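You operate a simulated robot arm through the tools that you are given. There is no shell and no other tool. Be economical: measure what you need, move in short steps, check, and stop when the job is done.

You run a simulated robot arm. Do the job below in one go: nothing can be reset, and whatever is moved stays where it is left.

JOB
Take the yellow cored element and leave it on top of the grey sill pad.

The check looks at the end state, three seconds after you hand in, the way a careful person would. Anything else that was tipped, shoved, dropped, spilled or broken makes it a failure.

ROBOT AND FRAMES
A 6-joint arm with a two-finger parallel gripper, fixed in place. Base frame: the origin is at the foot of the arm, x ahead of it, y to its left, z up; the work surface is at about z = 0.88. Readings come in m, degrees, newtons and seconds.
With the tool pointing down near the work surface it reaches from about 0.26 to 0.66 m from the base axis. Its first joint turns from -66.0 to 66.0 degrees. Payload 2.9 kg.
Tool frame: the origin (TCP) lies between the finger pads and is the grasp point; the fingertips stand 0.03 m ahead of it; z points along the fingers, y is the line along which they close. Largest opening 0.11 m; finger width 0.02, thickness 0.01; the body of the gripper, 0.048 by 0.112 m, starts 0.055 m behind the TCP.
Orientation is told as [roll, pitch, yaw] about the base's x, y, z axes, in that order, counted from this pose: with the fingers straight down and closing along the base's y, the tool's x points along the base's -x, its y along +y and its z along -z.

CONTROLS
- The arm moves only by the tool servo_tool. Its argument "steps" is a list of rows, each a list of 3 entries, a list of its own where there are three numbers: the shift along the tool's x, y, z in m, then the turn about the tool's z in degrees, then the gripper command, from -1 (fully open) to 1 (shut), values between in proportion. In form: [[[x, y, z], spin, claw], ...]. A call has 1 to 20 rows; each row shifts and turns the commanded pose from where the row before left it, along the tool's axes as they then stand. A row lasts 0.2 s, in which the tool goes at most 0.05 m and 8.6 degrees; a call with a longer step from one row to the next is refused whole, and so is a gripper value outside its range. Where a pose cannot be reached the arm comes as near as it can. A force on the tool above 40 N (or 10 N above the force at the start of the call, whichever is more), or a blocked arm, ends the call early, and 0.2 s more pass. Each finger travels about 0.108 m/s and halts on what it meets, pressing with about 45 N; the grip force reading is that of the motor and also rises with nothing between the fingers. The clock runs only during rows and for 0.2 s after the last one: add rows that do not move to give the fingers time. It gives the time, the measured TCP pose, the force on the tool (base axes), the opening and the grip force at its end, in the units of the frame above (readings bear some noise).
- Cameras (640 x 400 px; columns grow to the right, rows downward): "scene" is fixed at [0.0725, 0.4252, 1.4018]; the picture's right is [-0.82, -0.57, 0.00], its down [-0.24, 0.34, -0.91] and it looks along [0.52, -0.75, -0.41] (base axes); focal length 314 px, centre (320, 200). "wrist" rides on the gripper at [-0.036, 0, -0.057] in the tool frame; the picture's right is [0.00, -1.00, 0.00], its down [0.97, 0.00, -0.24] and it looks along [0.24, 0.00, 0.97] (tool axes); focal length 218 px, centre (320, 200). There is no depth. A picture from a camera that has moved, and an enlarged one, comes with that camera's place and axes in the base frame and with its lens.
- camera(camera): a new picture of that camera. It takes no simulated time.
- inspect(camera, box): a new picture of the part [left, top, right, bottom] of that camera's present view, enlarged. It takes no simulated time.
- sign_off(): hands the job in; it is judged then, once.

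Go step by step. Nothing tells you positions but the pictures and the camera data: compare them with the known pose of the tool, close in by small moves and look again before you grip or let go. The budget is 90 turns and 36 pictures, counting those below and the enlarged ones. Unless the task says otherwise, let go and move clear before handing in, and close with one line.

The tools are called after "Call:" by a JSON object that holds its "name" and its "arguments". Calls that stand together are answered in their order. servo_tool: Moves the arm, as the interface text tells. Its arguments: {"type":"object","properties":{"steps":{"type":"array","items":{"type":"array"}}},"required":["steps"]} The other tools are called the same way: camera (camera) takes a picture; inspect (camera, box) takes an enlarged picture of a part of a camera's view; sign_off () hands the job in.

At the start:

```text
time_s: 0.0
tool_pos: [0.3428, -0.1284, 1.1159]
ee_rot: [-0.1, 0.0, 0.0]
force: [-0.5, 1.3, 0.5]
grip_width: 0.1099
grip_force: 0.0
```

scene: 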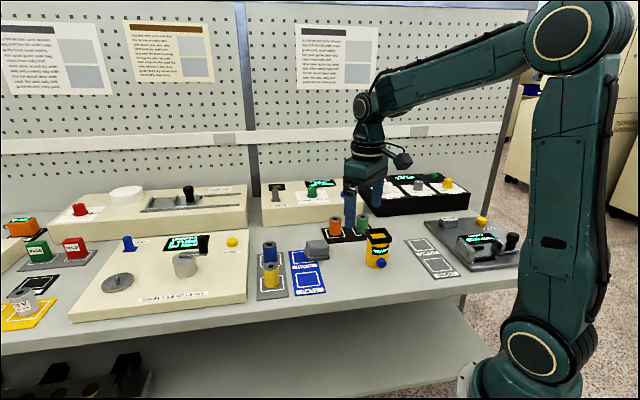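
wrist: 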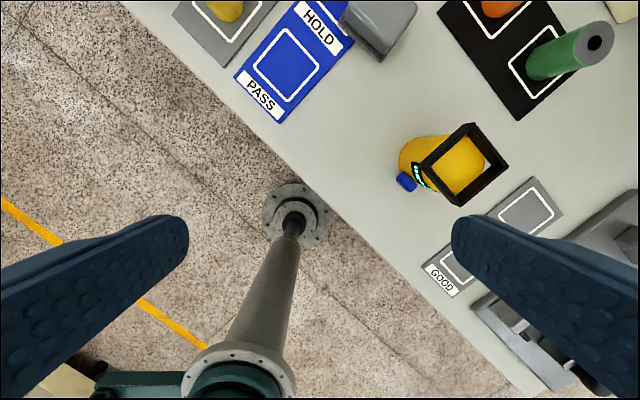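

I see several cored cylinders (yellow, blue, orange, green) on pads and some grey pads. I'll enlarge the areas to identify the yellow cored element and the grey sill pad.

Call:
{"name": "inspect", "arguments": {"camera": "scene", "box": [230, 180, 390, 300]}}

Call:
{"name": "inspect", "arguments": {"camera": "scene", "box": [380, 170, 540, 290]}}

Call:
{"name": "inspect", "arguments": {"camera": "scene", "box": [0, 170, 260, 340]}}

```text
3.33 times, centred on (310, 240) of scene
camera zoom: at [0.0725, 0.4252, 1.4018], right [-0.82, -0.57, 0.0], down [-0.24, 0.34, -0.91], along [0.52, -0.75, -0.41], focal length 1046 px, centre (353, 67)
```

zoom: 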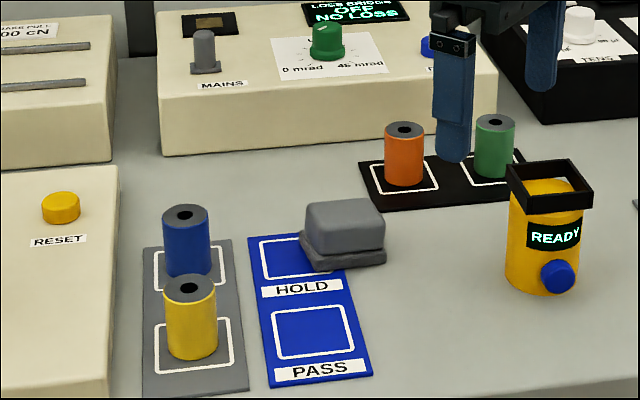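

```text
3.33 times, centred on (460, 230) of scene
camera zoom: at [0.0725, 0.4252, 1.4018], right [-0.82, -0.57, 0.0], down [-0.24, 0.34, -0.91], along [0.52, -0.75, -0.41], focal length 1046 px, centre (-147, 100)
```

zoom: 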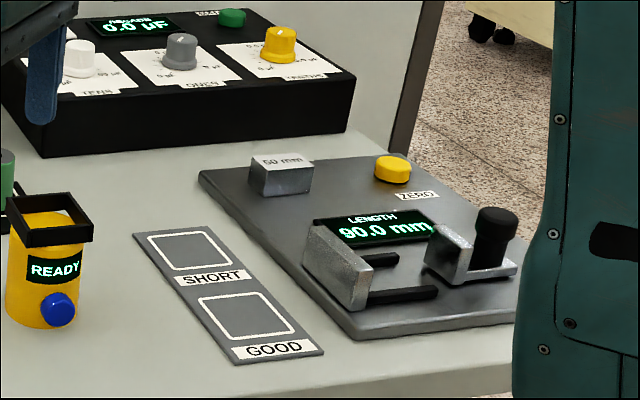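

```text
2.35 times, centred on (130, 255) of scene
camera zoom: at [0.0725, 0.4252, 1.4018], right [-0.82, -0.57, 0.0], down [-0.24, 0.34, -0.91], along [0.52, -0.75, -0.41], focal length 738 px, centre (767, 71)
```

zoom: 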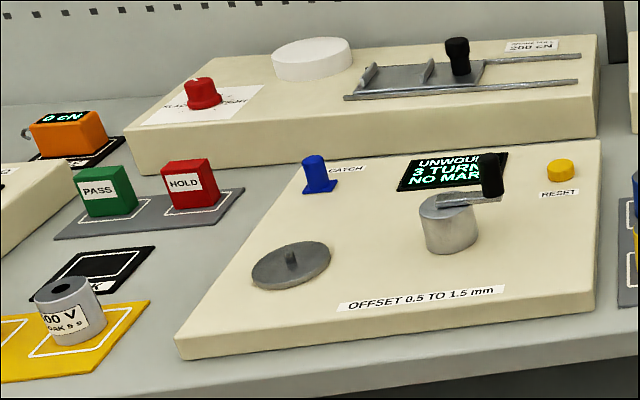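

The yellow cored cylinder is at about (0.534, -0.027) on a grey tray. The grey block with the wider foot, near (0.51, -0.19), is likely the sill pad. I'll move the wrist camera over both to check.

Call:
{"name": "servo_tool", "arguments": {"steps": [[[-0.04, 0.005, 0], 0, -1], [[-0.04, 0.005, 0], 0, -1], [[-0.04, 0.005, 0], 0, -1], [[-0.04, 0.005, 0], 0, -1], [[0, 0, 0], 0, -1]]}}

Call:
{"name": "camera", "arguments": {"camera": "wrist"}}

```text
time_s: 1.2
tool_pos: [0.5044, -0.1081, 1.1137]
ee_rot: [0.1, 0.0, -0.1]
force: [-0.2, -0.1, -0.8]
grip_width: 0.1102
grip_force: 0.0
```

```text
30 pictures are left
camera wrist: at [0.5416, -0.1075, 1.1704], right [0.0, -1.0, 0.0], down [-0.97, 0.0, 0.24], along [-0.24, 0.0, -0.97], focal length 218 px, centre (320, 200)
```

wrist: 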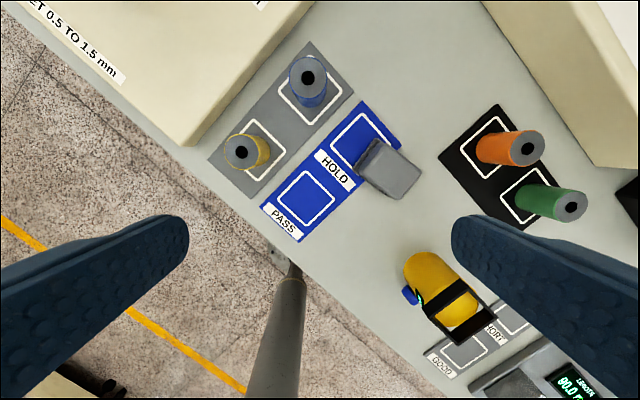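

The yellow cylinder is confirmed at about (0.536, -0.026), and the block at about (0.515, -0.195). I'll enlarge the view of both for orientation and outline.

Call:
{"name": "inspect", "arguments": {"camera": "wrist", "box": [200, 60, 440, 210]}}

Call:
{"name": "inspect", "arguments": {"camera": "scene", "box": [240, 220, 340, 300]}}

```text
2.67 times, centred on (320, 135) of wrist
camera zoom: at [0.5416, -0.1075, 1.1704], right [0.0, -1.0, 0.0], down [-0.97, 0.0, 0.24], along [-0.24, 0.0, -0.97], focal length 582 px, centre (320, 373)
```

zoom: 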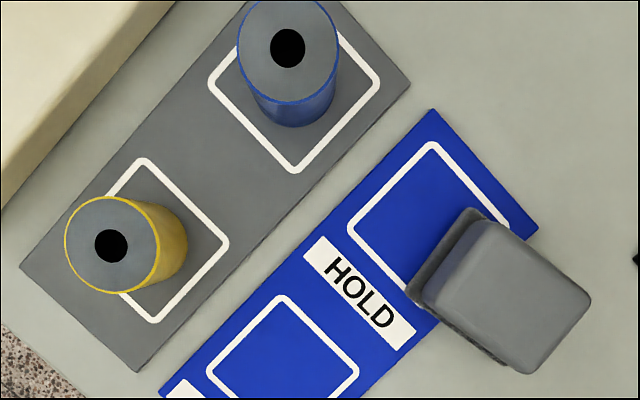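

```text
5.00 times, centred on (290, 260) of scene
camera zoom: at [0.0725, 0.4252, 1.4018], right [-0.82, -0.57, 0.0], down [-0.24, 0.34, -0.91], along [0.52, -0.75, -0.41], focal length 1568 px, centre (470, -100)
```

zoom: 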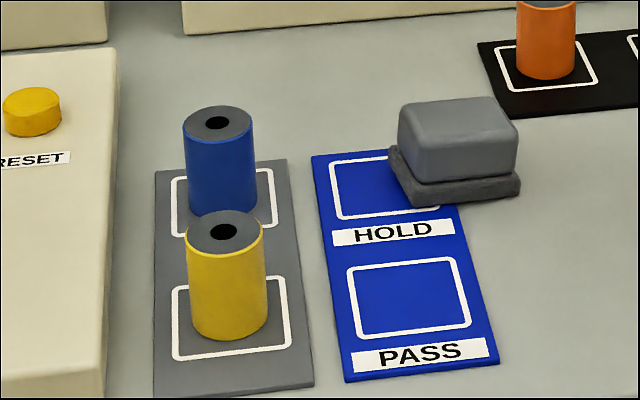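

Yellow stands on its tray with the blue one about 0.11 m away along a roughly 45° line, and the cream box alongside. I'll go above yellow and turn so the fingers close along the tray's long direction, then look again.

Call:
{"name": "servo_tool", "arguments": {"steps": [[[-0.016, 0.041, 0], 0, -1], [[-0.016, 0.0415, 0], 0, -1], [[0, 0, 0], -8, -1], [[0, 0, 0], -8, -1], [[0, 0, 0], -8, -1], [[0, 0, 0], -8, -1], [[0, 0, 0], -8, -1], [[0, 0, 0], -8, -1], [[0, 0, 0.04], 0, -0.4], [[0, 0, 0.04], 0, -0.4], [[0, 0, 0], 0, -0.4]]}}

Call:
{"name": "camera", "arguments": {"camera": "wrist"}}

Call:
{"name": "camera", "arguments": {"camera": "scene"}}

```text
time_s: 3.6
tool_pos: [0.5341, -0.0247, 1.0357]
ee_rot: [0.0, -0.1, 48.0]
force: [0.4, 0.4, 0.0]
grip_width: 0.0769
grip_force: 0.1
```

```text
27 pictures are left
camera wrist: at [0.5599, 0.0013, 1.0921], right [0.74, -0.67, 0.0], down [-0.65, -0.72, 0.24], along [-0.16, -0.18, -0.97], focal length 218 px, centre (320, 200)
```

wrist: 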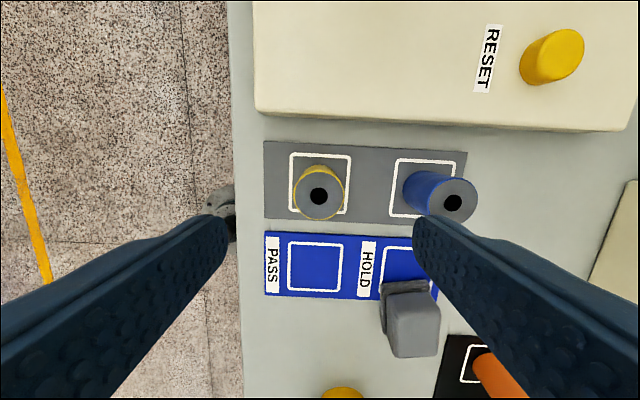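

```text
26 pictures are left
```

scene: 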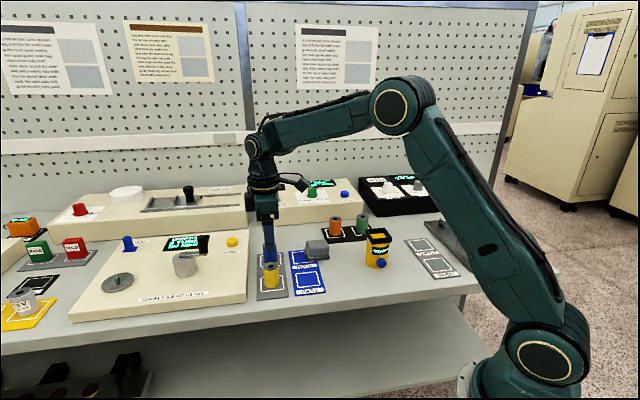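

The fingers line up with the tray, and yellow's top is centred at about (0.5357, -0.0252), z ≈ 0.936. I'll descend to TCP z ≈ 0.92, with the fingers straddling it, before closing.

Call:
{"name": "servo_tool", "arguments": {"steps": [[[-0.0007, -0.0017, 0.02], 0, -0.4], [[0, 0, 0.025], 0, -0.4], [[0, 0, 0.025], 0, -0.4], [[0, 0, 0.025], 0, -0.4], [[0, 0, 0.02], 0, -0.4], [[0, 0, 0], 0, -0.4]]}}

Call:
{"name": "camera", "arguments": {"camera": "wrist"}}

Call:
{"name": "inspect", "arguments": {"camera": "scene", "box": [230, 200, 350, 300]}}

```text
time_s: 5.0
tool_pos: [0.5373, -0.0261, 0.9188]
ee_rot: [0.0, 0.1, 48.0]
force: [0.5, 0.4, -0.1]
grip_width: 0.0772
grip_force: 0.0
```

```text
25 pictures are left
camera wrist: at [0.5622, 0.0002, 0.9757], right [0.74, -0.67, 0.0], down [-0.65, -0.72, 0.24], along [-0.16, -0.18, -0.97], focal length 218 px, centre (320, 200)
```

wrist: 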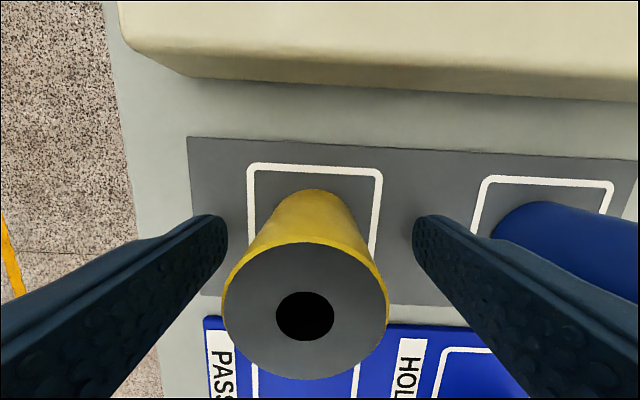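

```text
4.00 times, centred on (290, 250) of scene
camera zoom: at [0.0725, 0.4252, 1.4018], right [-0.82, -0.57, 0.0], down [-0.24, 0.34, -0.91], along [0.52, -0.75, -0.41], focal length 1255 px, centre (440, 0)
```

zoom: 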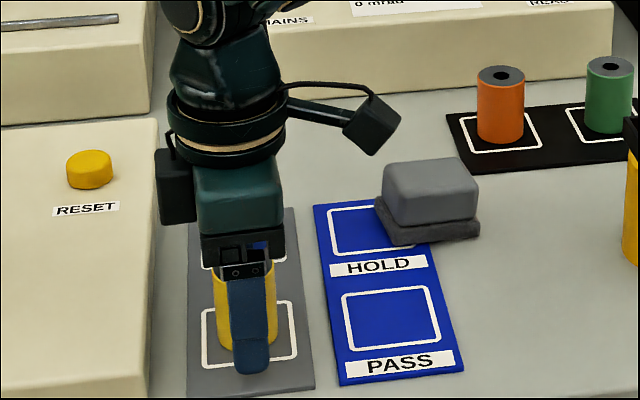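

The cylinder sits about 3 mm toward the left finger, so I'll shift to centre it and then close.

Call:
{"name": "servo_tool", "arguments": {"steps": [[[-0.001, 0.0028, 0], 0, -0.4], [[0, 0, 0], 0, 0.0], [[0, 0, 0], 0, 0.2], [[0, 0, 0], 0, 1], [[0, 0, 0], 0, 1], [[0, 0, 0], 0, 1]]}}

```text
time_s: 6.4
tool_pos: [0.5347, -0.0222, 0.9202]
ee_rot: [0.0, -0.1, 47.9]
force: [-0.2, 0.6, 0.5]
grip_width: 0.0369
grip_force: 44.7
```

The grip holds at 0.037 m width. I'll lift straight up and check.

Call:
{"name": "servo_tool", "arguments": {"steps": [[[0, 0, -0.01], 0, 1], [[0, 0, -0.02], 0, 1], [[0, 0, -0.03], 0, 1], [[0, 0, -0.03], 0, 1], [[0, 0, -0.02], 0, 1], [[0, 0, 0], 0, 1]]}}

Call:
{"name": "camera", "arguments": {"camera": "wrist"}}

Call:
{"name": "inspect", "arguments": {"camera": "scene", "box": [230, 180, 350, 300]}}

```text
time_s: 7.8
tool_pos: [0.5353, -0.0227, 1.0303]
ee_rot: [0.0, 0.1, 48.0]
force: [-1.1, 0.4, -0.7]
grip_width: 0.0369
grip_force: 44.8
```

```text
23 pictures are left
camera wrist: at [0.5616, 0.0034, 1.0862], right [0.74, -0.67, 0.0], down [-0.65, -0.72, 0.24], along [-0.16, -0.18, -0.97], focal length 218 px, centre (320, 200)
```

wrist: 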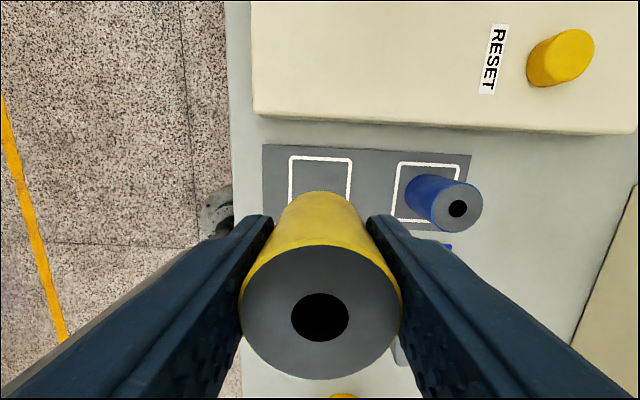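

```text
3.33 times, centred on (290, 240) of scene
camera zoom: at [0.0725, 0.4252, 1.4018], right [-0.82, -0.57, 0.0], down [-0.24, 0.34, -0.91], along [0.52, -0.75, -0.41], focal length 1046 px, centre (420, 67)
```

zoom: 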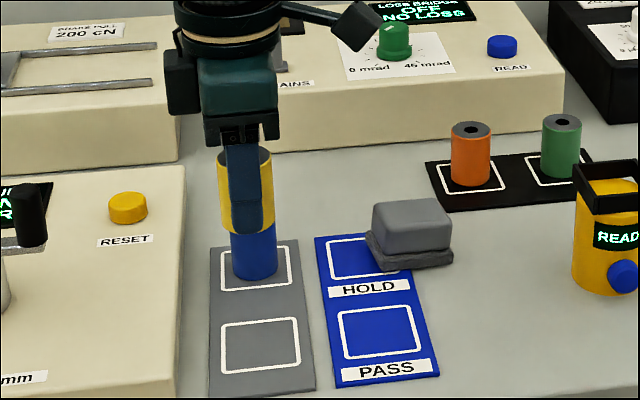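

Yellow is held securely and everything else is undisturbed. Next I'll hold the camera right above the grey pad to measure its centre, height and orientation.

Call:
{"name": "servo_tool", "arguments": {"steps": [[[0.0351, -0.0188, 0], 0, 1], [[0.0351, -0.0188, 0], 0, 1], [[0.0351, -0.0188, 0], 0, 1], [[0.0351, -0.0188, 0], 0, 1], [[0.0351, -0.0188, 0], 0, 1], [[0, 0, 0], 0, 1]]}}

Call:
{"name": "camera", "arguments": {"camera": "wrist"}}

Call:
{"name": "inspect", "arguments": {"camera": "wrist", "box": [240, 80, 400, 200]}}

Call:
{"name": "inspect", "arguments": {"camera": "scene", "box": [280, 210, 360, 270]}}

```text
time_s: 9.2
tool_pos: [0.4877, -0.2176, 1.0301]
ee_rot: [0.0, 0.0, 48.0]
force: [-0.2, -0.1, 0.2]
grip_width: 0.037
grip_force: 45.1
```

```text
21 pictures are left
camera wrist: at [0.5127, -0.1907, 1.0861], right [0.74, -0.67, 0.0], down [-0.65, -0.72, 0.24], along [-0.16, -0.18, -0.97], focal length 218 px, centre (320, 200)
```

wrist: 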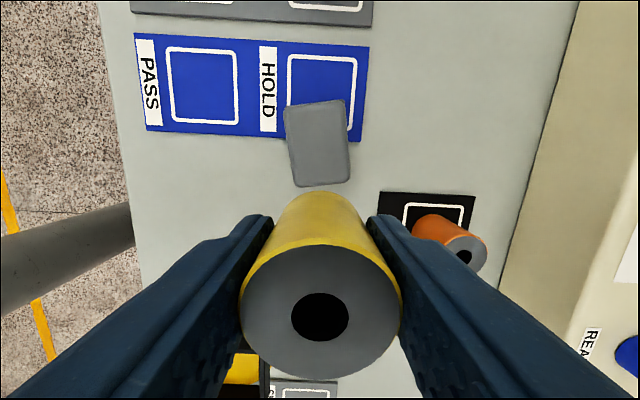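

```text
3.33 times, centred on (320, 140) of wrist
camera zoom: at [0.5127, -0.1907, 1.0861], right [0.74, -0.67, 0.0], down [-0.65, -0.72, 0.24], along [-0.16, -0.18, -0.97], focal length 728 px, centre (320, 400)
```

zoom: 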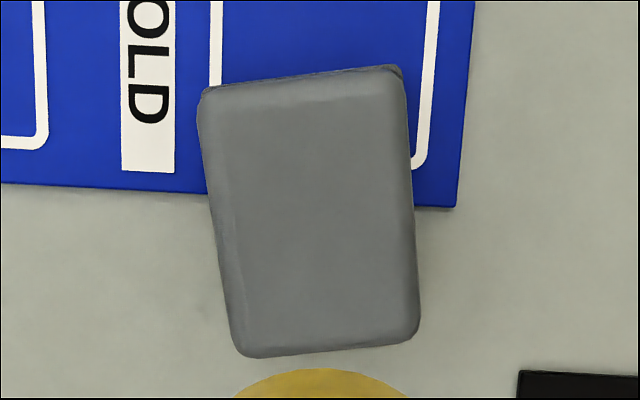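

```text
6.67 times, centred on (320, 240) of scene
camera zoom: at [0.0725, 0.4252, 1.4018], right [-0.82, -0.57, 0.0], down [-0.24, 0.34, -0.91], along [0.52, -0.75, -0.41], focal length 2091 px, centre (320, -67)
```

zoom: 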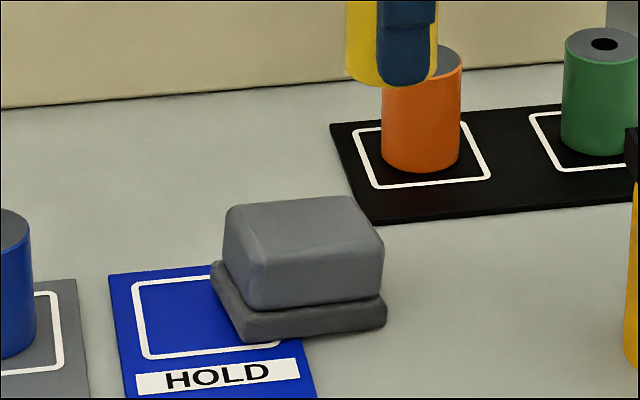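

The pad is at about (0.512, -0.190), with its top at z ≈ 0.92–0.925. The held cylinder's bottom is about 0.036 m below the TCP, so contact should come near TCP z ≈ 0.96. I'll centre over the pad and come down to 0.98.

Call:
{"name": "servo_tool", "arguments": {"steps": [[[-0.0185, 0.0002, 0], 0, 1], [[-0.0184, 0.0001, 0], 0, 1], [[0, 0, 0.025], 0, 1], [[0, 0, 0.025], 0, 1], [[0, 0, 0], 0, 1]]}}

Call:
{"name": "inspect", "arguments": {"camera": "scene", "box": [280, 190, 360, 270]}}

Call:
{"name": "camera", "arguments": {"camera": "wrist"}}

```text
time_s: 10.4
tool_pos: [0.513, -0.1888, 0.9806]
ee_rot: [0.0, 0.0, 48.0]
force: [0.9, 0.9, -0.7]
grip_width: 0.037
grip_force: 44.8
```

```text
5.00 times, centred on (320, 230) of scene
camera zoom: at [0.0725, 0.4252, 1.4018], right [-0.82, -0.57, 0.0], down [-0.24, 0.34, -0.91], along [0.52, -0.75, -0.41], focal length 1568 px, centre (320, 50)
```

zoom: 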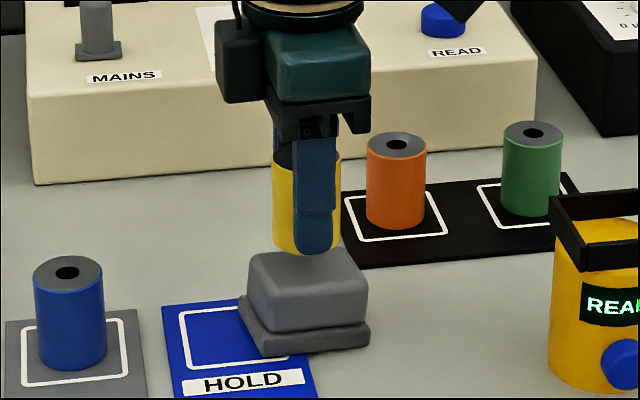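

```text
17 pictures are left
camera wrist: at [0.5376, -0.1619, 1.0357], right [0.74, -0.67, 0.0], down [-0.65, -0.72, 0.24], along [-0.16, -0.18, -0.97], focal length 218 px, centre (320, 200)
```

wrist: 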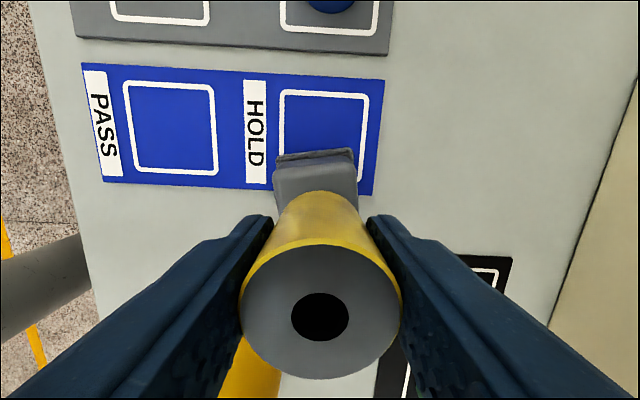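

It's well centred in both views. I'll descend in small steps and watch the force.

Call:
{"name": "servo_tool", "arguments": {"steps": [[[0, 0, 0.006], 0, 1], [[0, 0, 0.006], 0, 1], [[0, 0, 0.003], 0, 1], [[0, 0, 0], 0, 1]]}}

Call:
{"name": "inspect", "arguments": {"camera": "scene", "box": [280, 200, 360, 260]}}

```text
time_s: 11.4
tool_pos: [0.5125, -0.1881, 0.9672]
ee_rot: [0.1, 0.1, 47.9]
force: [0.5, 0.4, -0.7]
grip_width: 0.037
grip_force: 44.8
```

```text
6.67 times, centred on (320, 230) of scene
camera zoom: at [0.0725, 0.4252, 1.4018], right [-0.82, -0.57, 0.0], down [-0.24, 0.34, -0.91], along [0.52, -0.75, -0.41], focal length 2091 px, centre (320, 0)
```

zoom: 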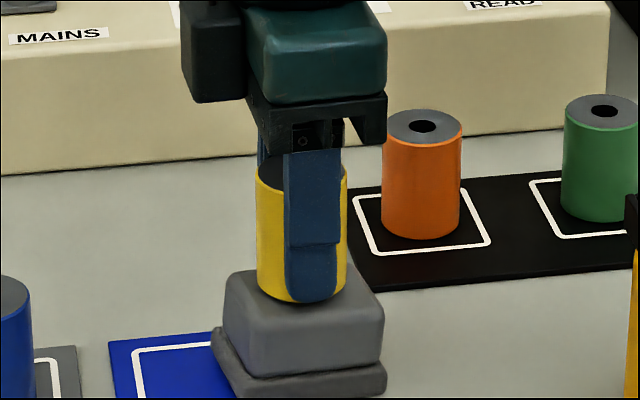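

About 6–7 mm is left, with a ~2 mm centring trim needed. I'll trim it and continue slowly.

Call:
{"name": "servo_tool", "arguments": {"steps": [[[0.0019, -0.0003, 0], 0, 1], [[0, 0, 0.002], 0, 1], [[0, 0, 0.0015], 0, 1], [[0, 0, 0.0], 0, 1]]}}

Call:
{"name": "servo_tool", "arguments": {"steps": [[[0, 0, 0.001], 0, 1], [[0, 0, 0.0], 0, 1]]}}

Call:
{"name": "servo_tool", "arguments": {"steps": [[[0, 0, 0.001], 0, 1], [[0, 0, 0.0], 0, 1]]}}

```text
time_s: 12.4
tool_pos: [0.5117, -0.1901, 0.962]
ee_rot: [0.0, 0.0, 48.0]
force: [0.3, 0.1, 1.3]
grip_width: 0.0368
grip_force: 44.9
```

```text
time_s: 13.0
tool_pos: [0.5119, -0.1898, 0.9622]
ee_rot: [-0.1, -0.1, 48.0]
force: [0.8, 1.9, 8.6]
grip_width: 0.0369
grip_force: 44.8
```

```text
time_s: 13.6
tool_pos: [0.5121, -0.1915, 0.9611]
ee_rot: [-0.2, -0.1, 48.0]
force: [-2.1, 2.6, 22.0]
grip_width: 0.037
grip_force: 45.0
```

Contact has been made and the force rose to 22 N. I'll ease back 1.2 mm so it barely touches, then look.

Call:
{"name": "servo_tool", "arguments": {"steps": [[[0, 0, -0.0013], 0, 1], [[0, 0, 0], 0, 1]]}}

Call:
{"name": "inspect", "arguments": {"camera": "scene", "box": [280, 200, 360, 260]}}

```text
time_s: 14.2
tool_pos: [0.5108, -0.1905, 0.9619]
ee_rot: [-0.1, 0.1, 47.9]
force: [2.6, 0.4, 17.2]
grip_width: 0.037
grip_force: 45.1
```

```text
6.67 times, centred on (320, 230) of scene
camera zoom: at [0.0722, 0.4254, 1.4018], right [-0.82, -0.57, 0.0], down [-0.24, 0.34, -0.91], along [0.52, -0.75, -0.41], focal length 2091 px, centre (320, 0)
```

zoom: 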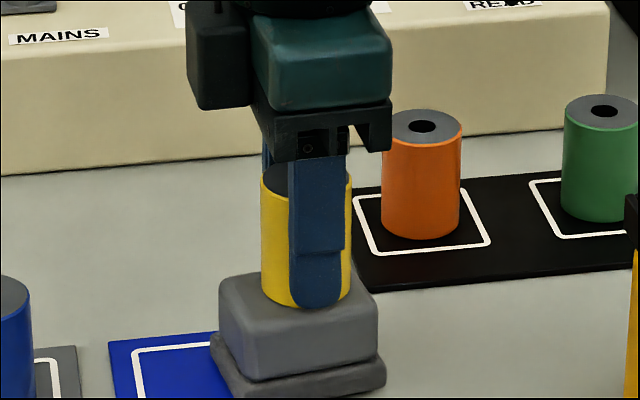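

The upper part of the pad seems to have yielded slightly under load, so I'll back off a bit more and recheck.

Call:
{"name": "servo_tool", "arguments": {"steps": [[[0, 0, -0.0015], 0, 1], [[0, 0, 0], 0, 1], [[0, 0, 0], 0, 1]]}}

Call:
{"name": "inspect", "arguments": {"camera": "scene", "box": [280, 200, 360, 260]}}

Call:
{"name": "camera", "arguments": {"camera": "wrist"}}

```text
time_s: 15.0
tool_pos: [0.5098, -0.1902, 0.963]
ee_rot: [0.3, 0.1, 48.1]
force: [0.6, 0.5, -1.0]
grip_width: 0.0369
grip_force: 45.1
```

```text
6.67 times, centred on (320, 230) of scene
camera zoom: at [0.0725, 0.4252, 1.4018], right [-0.82, -0.57, 0.0], down [-0.24, 0.34, -0.91], along [0.52, -0.75, -0.41], focal length 2091 px, centre (320, 0)
```

zoom: 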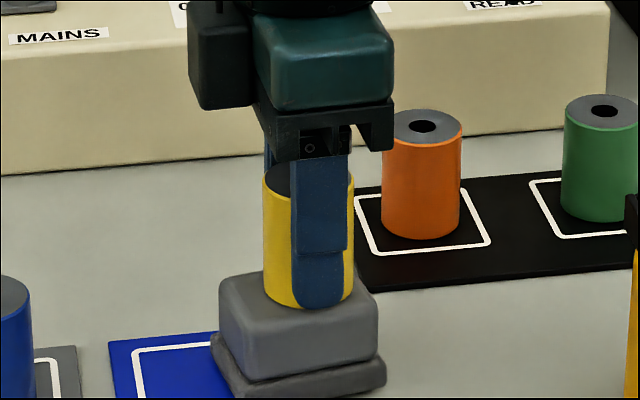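

```text
13 pictures are left
camera wrist: at [0.5359, -0.164, 1.0182], right [0.74, -0.67, 0.0], down [-0.65, -0.72, 0.24], along [-0.16, -0.18, -0.97], focal length 218 px, centre (320, 200)
```

wrist: 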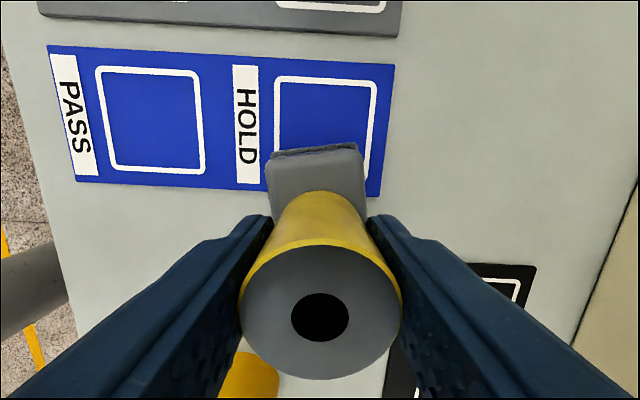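

The pad's upper part has settled about 2–3 mm toward image-left. I'll raise to look at the pad unobstructed before placing.

Call:
{"name": "servo_tool", "arguments": {"steps": [[[0, 0, -0.02], 0, 1], [[0, 0, -0.04], 0, 1], [[0.018, 0, -0.005], 0, 1], [[0.018, 0, 0], 0, 1], [[0, 0, 0], 0, 1]]}}

Call:
{"name": "inspect", "arguments": {"camera": "scene", "box": [280, 210, 360, 270]}}

Call:
{"name": "inspect", "arguments": {"camera": "wrist", "box": [240, 80, 400, 200]}}

```text
time_s: 16.2
tool_pos: [0.4862, -0.2177, 1.028]
ee_rot: [0.0, 0.0, 48.0]
force: [0.5, 0.6, -0.3]
grip_width: 0.0371
grip_force: 45.0
```

```text
6.67 times, centred on (320, 240) of scene
camera zoom: at [0.0725, 0.4252, 1.4018], right [-0.82, -0.57, 0.0], down [-0.24, 0.34, -0.91], along [0.52, -0.75, -0.41], focal length 2091 px, centre (320, -67)
```

zoom: 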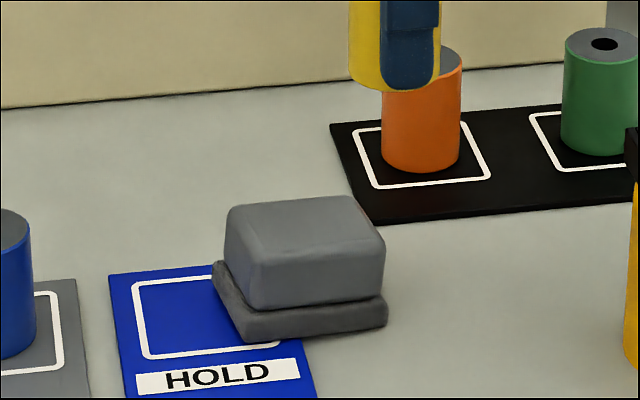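

```text
3.33 times, centred on (320, 140) of wrist
camera zoom: at [0.5117, -0.1917, 1.0842], right [0.74, -0.67, 0.0], down [-0.65, -0.72, 0.24], along [-0.16, -0.18, -0.97], focal length 728 px, centre (320, 400)
```

zoom: 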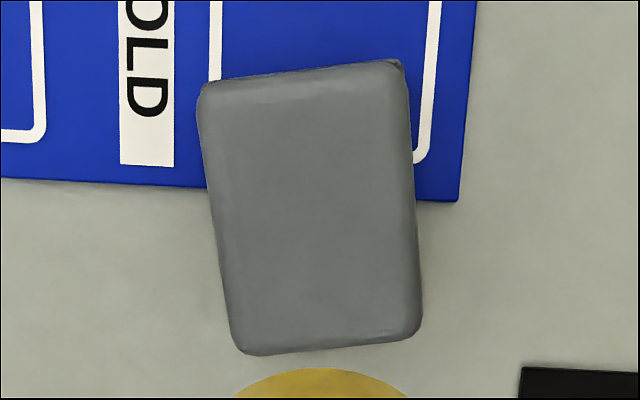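

The pad sprang back once unloaded, so it rocks slightly toward the tray side and is otherwise unmoved. I'll set the cylinder about 3 mm toward the other end, with much lighter contact this time.

Call:
{"name": "servo_tool", "arguments": {"steps": [[[-0.0175, -0.0004, 0], 0, 1], [[-0.0175, -0.0004, 0], 0, 1], [[0, 0, 0.03], 0, 1], [[0, 0, 0.02], 0, 1], [[0, 0, 0.011], 0, 1], [[0, 0, 0], 0, 1]]}}

Call:
{"name": "servo_tool", "arguments": {"steps": [[[0, 0, 0.001], 0, 1], [[0, 0, 0], 0, 1], [[0, 0, 0], 0, 1]]}}

Call:
{"name": "servo_tool", "arguments": {"steps": [[[0, 0, 0.001], 0, 1], [[0, 0, 0], 0, 1], [[0, 0, 0], 0, 1]]}}

```text
time_s: 17.6
tool_pos: [0.5095, -0.19, 0.9673]
ee_rot: [0.0, 0.0, 48.0]
force: [0.4, -0.3, -0.8]
grip_width: 0.037
grip_force: 45.0
```

```text
time_s: 18.4
tool_pos: [0.5103, -0.1912, 0.966]
ee_rot: [0.0, -0.1, 48.0]
force: [0.2, 0.4, -1.1]
grip_width: 0.0368
grip_force: 45.0
```

```text
time_s: 19.2
tool_pos: [0.5105, -0.1905, 0.965]
ee_rot: [-0.1, 0.1, 48.0]
force: [0.3, -0.7, -0.9]
grip_width: 0.0368
grip_force: 45.2
```

Not in contact yet, so I'll continue at 1 mm steps.

Call:
{"name": "servo_tool", "arguments": {"steps": [[[0, 0, 0.001], 0, 1], [[0, 0, 0], 0, 1], [[0, 0, 0], 0, 1]]}}

Call:
{"name": "servo_tool", "arguments": {"steps": [[[0, 0, 0.0007], 0, 1], [[0, 0, 0], 0, 1], [[0, 0, 0], 0, 1]]}}

Call:
{"name": "inspect", "arguments": {"camera": "scene", "box": [280, 205, 360, 265]}}

```text
time_s: 20.0
tool_pos: [0.5103, -0.192, 0.9636]
ee_rot: [-0.1, 0.0, 48.0]
force: [0.7, 0.3, 0.1]
grip_width: 0.0368
grip_force: 45.1
```

```text
time_s: 20.8
tool_pos: [0.5102, -0.1914, 0.9636]
ee_rot: [0.0, 0.0, 48.1]
force: [1.2, 1.0, 1.2]
grip_width: 0.0366
grip_force: 44.9
```

```text
6.67 times, centred on (320, 235) of scene
camera zoom: at [0.0724, 0.4253, 1.4018], right [-0.82, -0.57, 0.0], down [-0.24, 0.34, -0.91], along [0.52, -0.75, -0.41], focal length 2091 px, centre (320, -33)
```

zoom: 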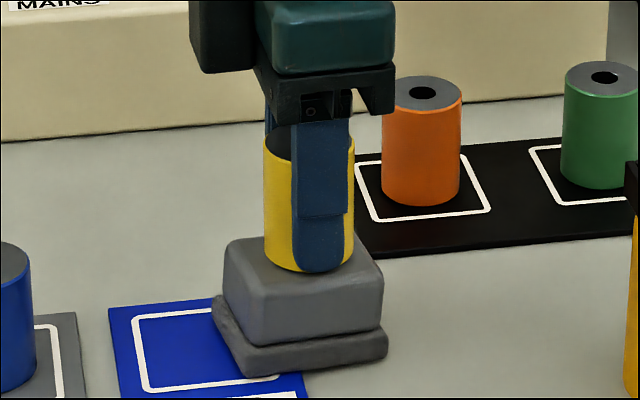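

The cylinder is lightly touching and the pad hasn't rocked. I'll open the fingers gently.

Call:
{"name": "servo_tool", "arguments": {"steps": [[[0, 0, 0], 0, 0.3], [[0, 0, 0], 0, 0.25], [[0, 0, 0], 0, 0.2], [[0, 0, 0], 0, 0.1], [[0, 0, 0], 0, 0.0], [[0, 0, 0], 0, -0.2], [[0, 0, 0], 0, -0.2]]}}

Call:
{"name": "inspect", "arguments": {"camera": "scene", "box": [280, 205, 360, 265]}}

Call:
{"name": "camera", "arguments": {"camera": "wrist"}}

```text
time_s: 22.4
tool_pos: [0.5102, -0.1921, 0.9615]
ee_rot: [0.0, 0.1, 48.0]
force: [1.0, -0.4, 0.8]
grip_width: 0.066
grip_force: 0.0
```

```text
6.67 times, centred on (320, 235) of scene
camera zoom: at [0.0725, 0.4252, 1.4018], right [-0.82, -0.57, 0.0], down [-0.24, 0.34, -0.91], along [0.52, -0.75, -0.41], focal length 2091 px, centre (320, -33)
```

zoom: 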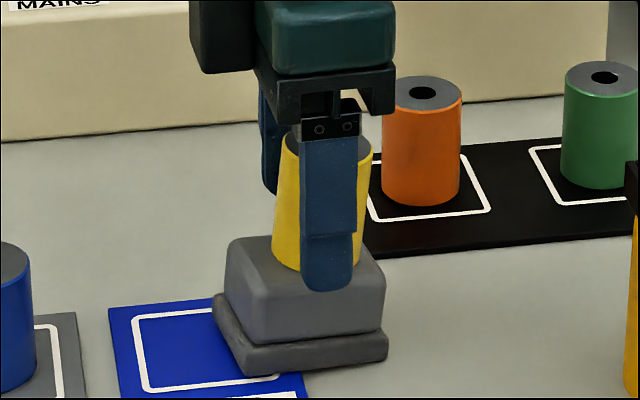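

```text
8 pictures are left
camera wrist: at [0.5362, -0.1653, 1.0189], right [0.74, -0.67, 0.0], down [-0.65, -0.72, 0.24], along [-0.16, -0.18, -0.97], focal length 218 px, centre (320, 200)
```

wrist: 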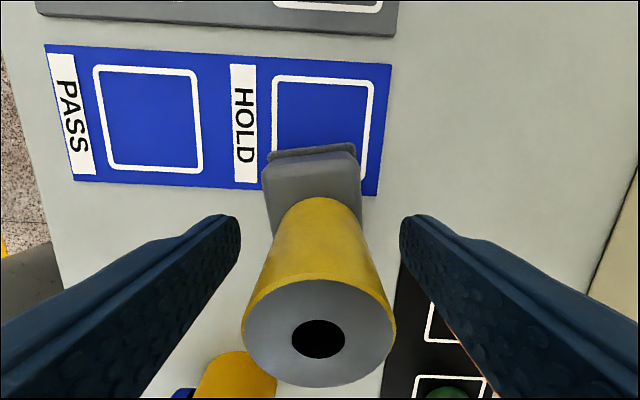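

The cylinder is released and leans by about 5° with the pad's sloping top. I'll wait and see whether it is at rest before moving the fingers away.

Call:
{"name": "servo_tool", "arguments": {"steps": [[[0, 0, 0], 0, -0.2], [[0, 0, 0], 0, -0.2], [[0, 0, 0], 0, -0.2], [[0, 0, 0], 0, -0.2], [[0, 0, 0], 0, -0.2], [[0, 0, 0], 0, -0.2], [[0, 0, 0], 0, -0.2], [[0, 0, 0], 0, -0.2], [[0, 0, 0], 0, -0.2], [[0, 0, 0], 0, -0.2], [[0, 0, 0], 0, -0.2], [[0, 0, 0], 0, -0.2], [[0, 0, 0], 0, -0.2], [[0, 0, 0], 0, -0.2], [[0, 0, 0], 0, -0.2]]}}

Call:
{"name": "camera", "arguments": {"camera": "wrist"}}

```text
time_s: 25.6
tool_pos: [0.5107, -0.1922, 0.9628]
ee_rot: [-0.1, 0.0, 48.0]
force: [0.3, -0.3, 0.1]
grip_width: 0.0659
grip_force: 0.0
```

```text
7 pictures are left
camera wrist: at [0.5362, -0.1653, 1.0189], right [0.74, -0.67, 0.0], down [-0.65, -0.72, 0.24], along [-0.16, -0.18, -0.97], focal length 218 px, centre (320, 200)
```

wrist: 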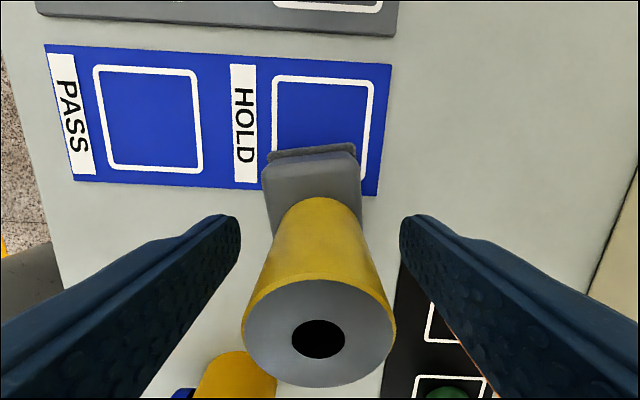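

The cylinder hasn't moved in 3 s, so it's at rest on the pad. I'll widen the fingers a little and retreat straight up.

Call:
{"name": "servo_tool", "arguments": {"steps": [[[0, 0, 0], 0, -0.45], [[0, 0, -0.005], 0, -0.45], [[0, 0, -0.015], 0, -0.45], [[0, 0, -0.03], 0, -0.45], [[0, 0, -0.04], 0, -0.45], [[0, 0, -0.04], 0, -0.45], [[0.04, 0, 0], 0, -0.45], [[0, 0, 0], 0, -0.45], [[0, 0, 0], 0, -0.45], [[0, 0, 0], 0, -0.45]]}}

Call:
{"name": "inspect", "arguments": {"camera": "scene", "box": [280, 205, 360, 265]}}

Call:
{"name": "camera", "arguments": {"camera": "wrist"}}

```text
time_s: 27.8
tool_pos: [0.4842, -0.2217, 1.0929]
ee_rot: [0.0, -0.1, 47.9]
force: [-0.1, 0.7, -0.3]
grip_width: 0.08
grip_force: 0.0
```

```text
6.67 times, centred on (320, 235) of scene
camera zoom: at [0.0725, 0.4252, 1.4018], right [-0.82, -0.57, 0.0], down [-0.24, 0.34, -0.91], along [0.52, -0.75, -0.41], focal length 2091 px, centre (320, -33)
```

zoom: 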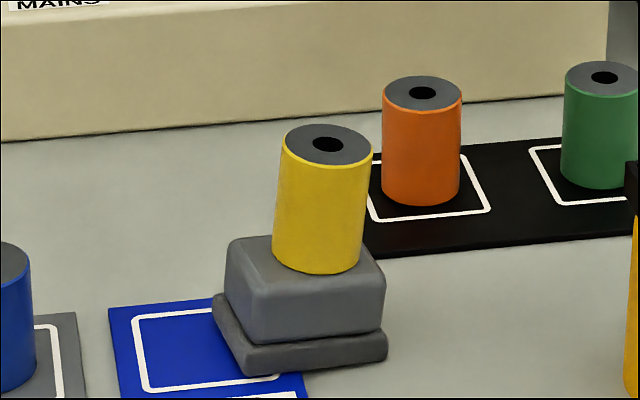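

```text
5 pictures are left
camera wrist: at [0.5086, -0.1958, 1.1489], right [0.74, -0.67, 0.0], down [-0.65, -0.72, 0.24], along [-0.16, -0.18, -0.97], focal length 218 px, centre (320, 200)
```

wrist: 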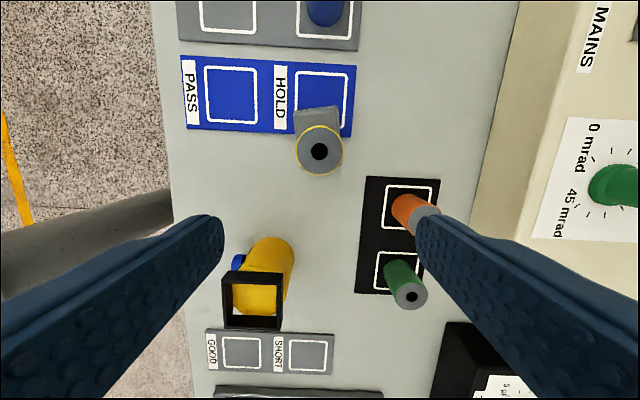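

The yellow cylinder stands still on top of the grey pad, the gripper is clear, and nothing else has moved. I'm handing in.

Call:
{"name": "sign_off", "arguments": {}}

```text
The job is handed in.
```

The yellow cored element is resting on top of the grey pad, leaning about 5° because the pad's top slopes; I took "sill pad" to mean the grey block with the wider foot, since nothing in view was labelled that way.
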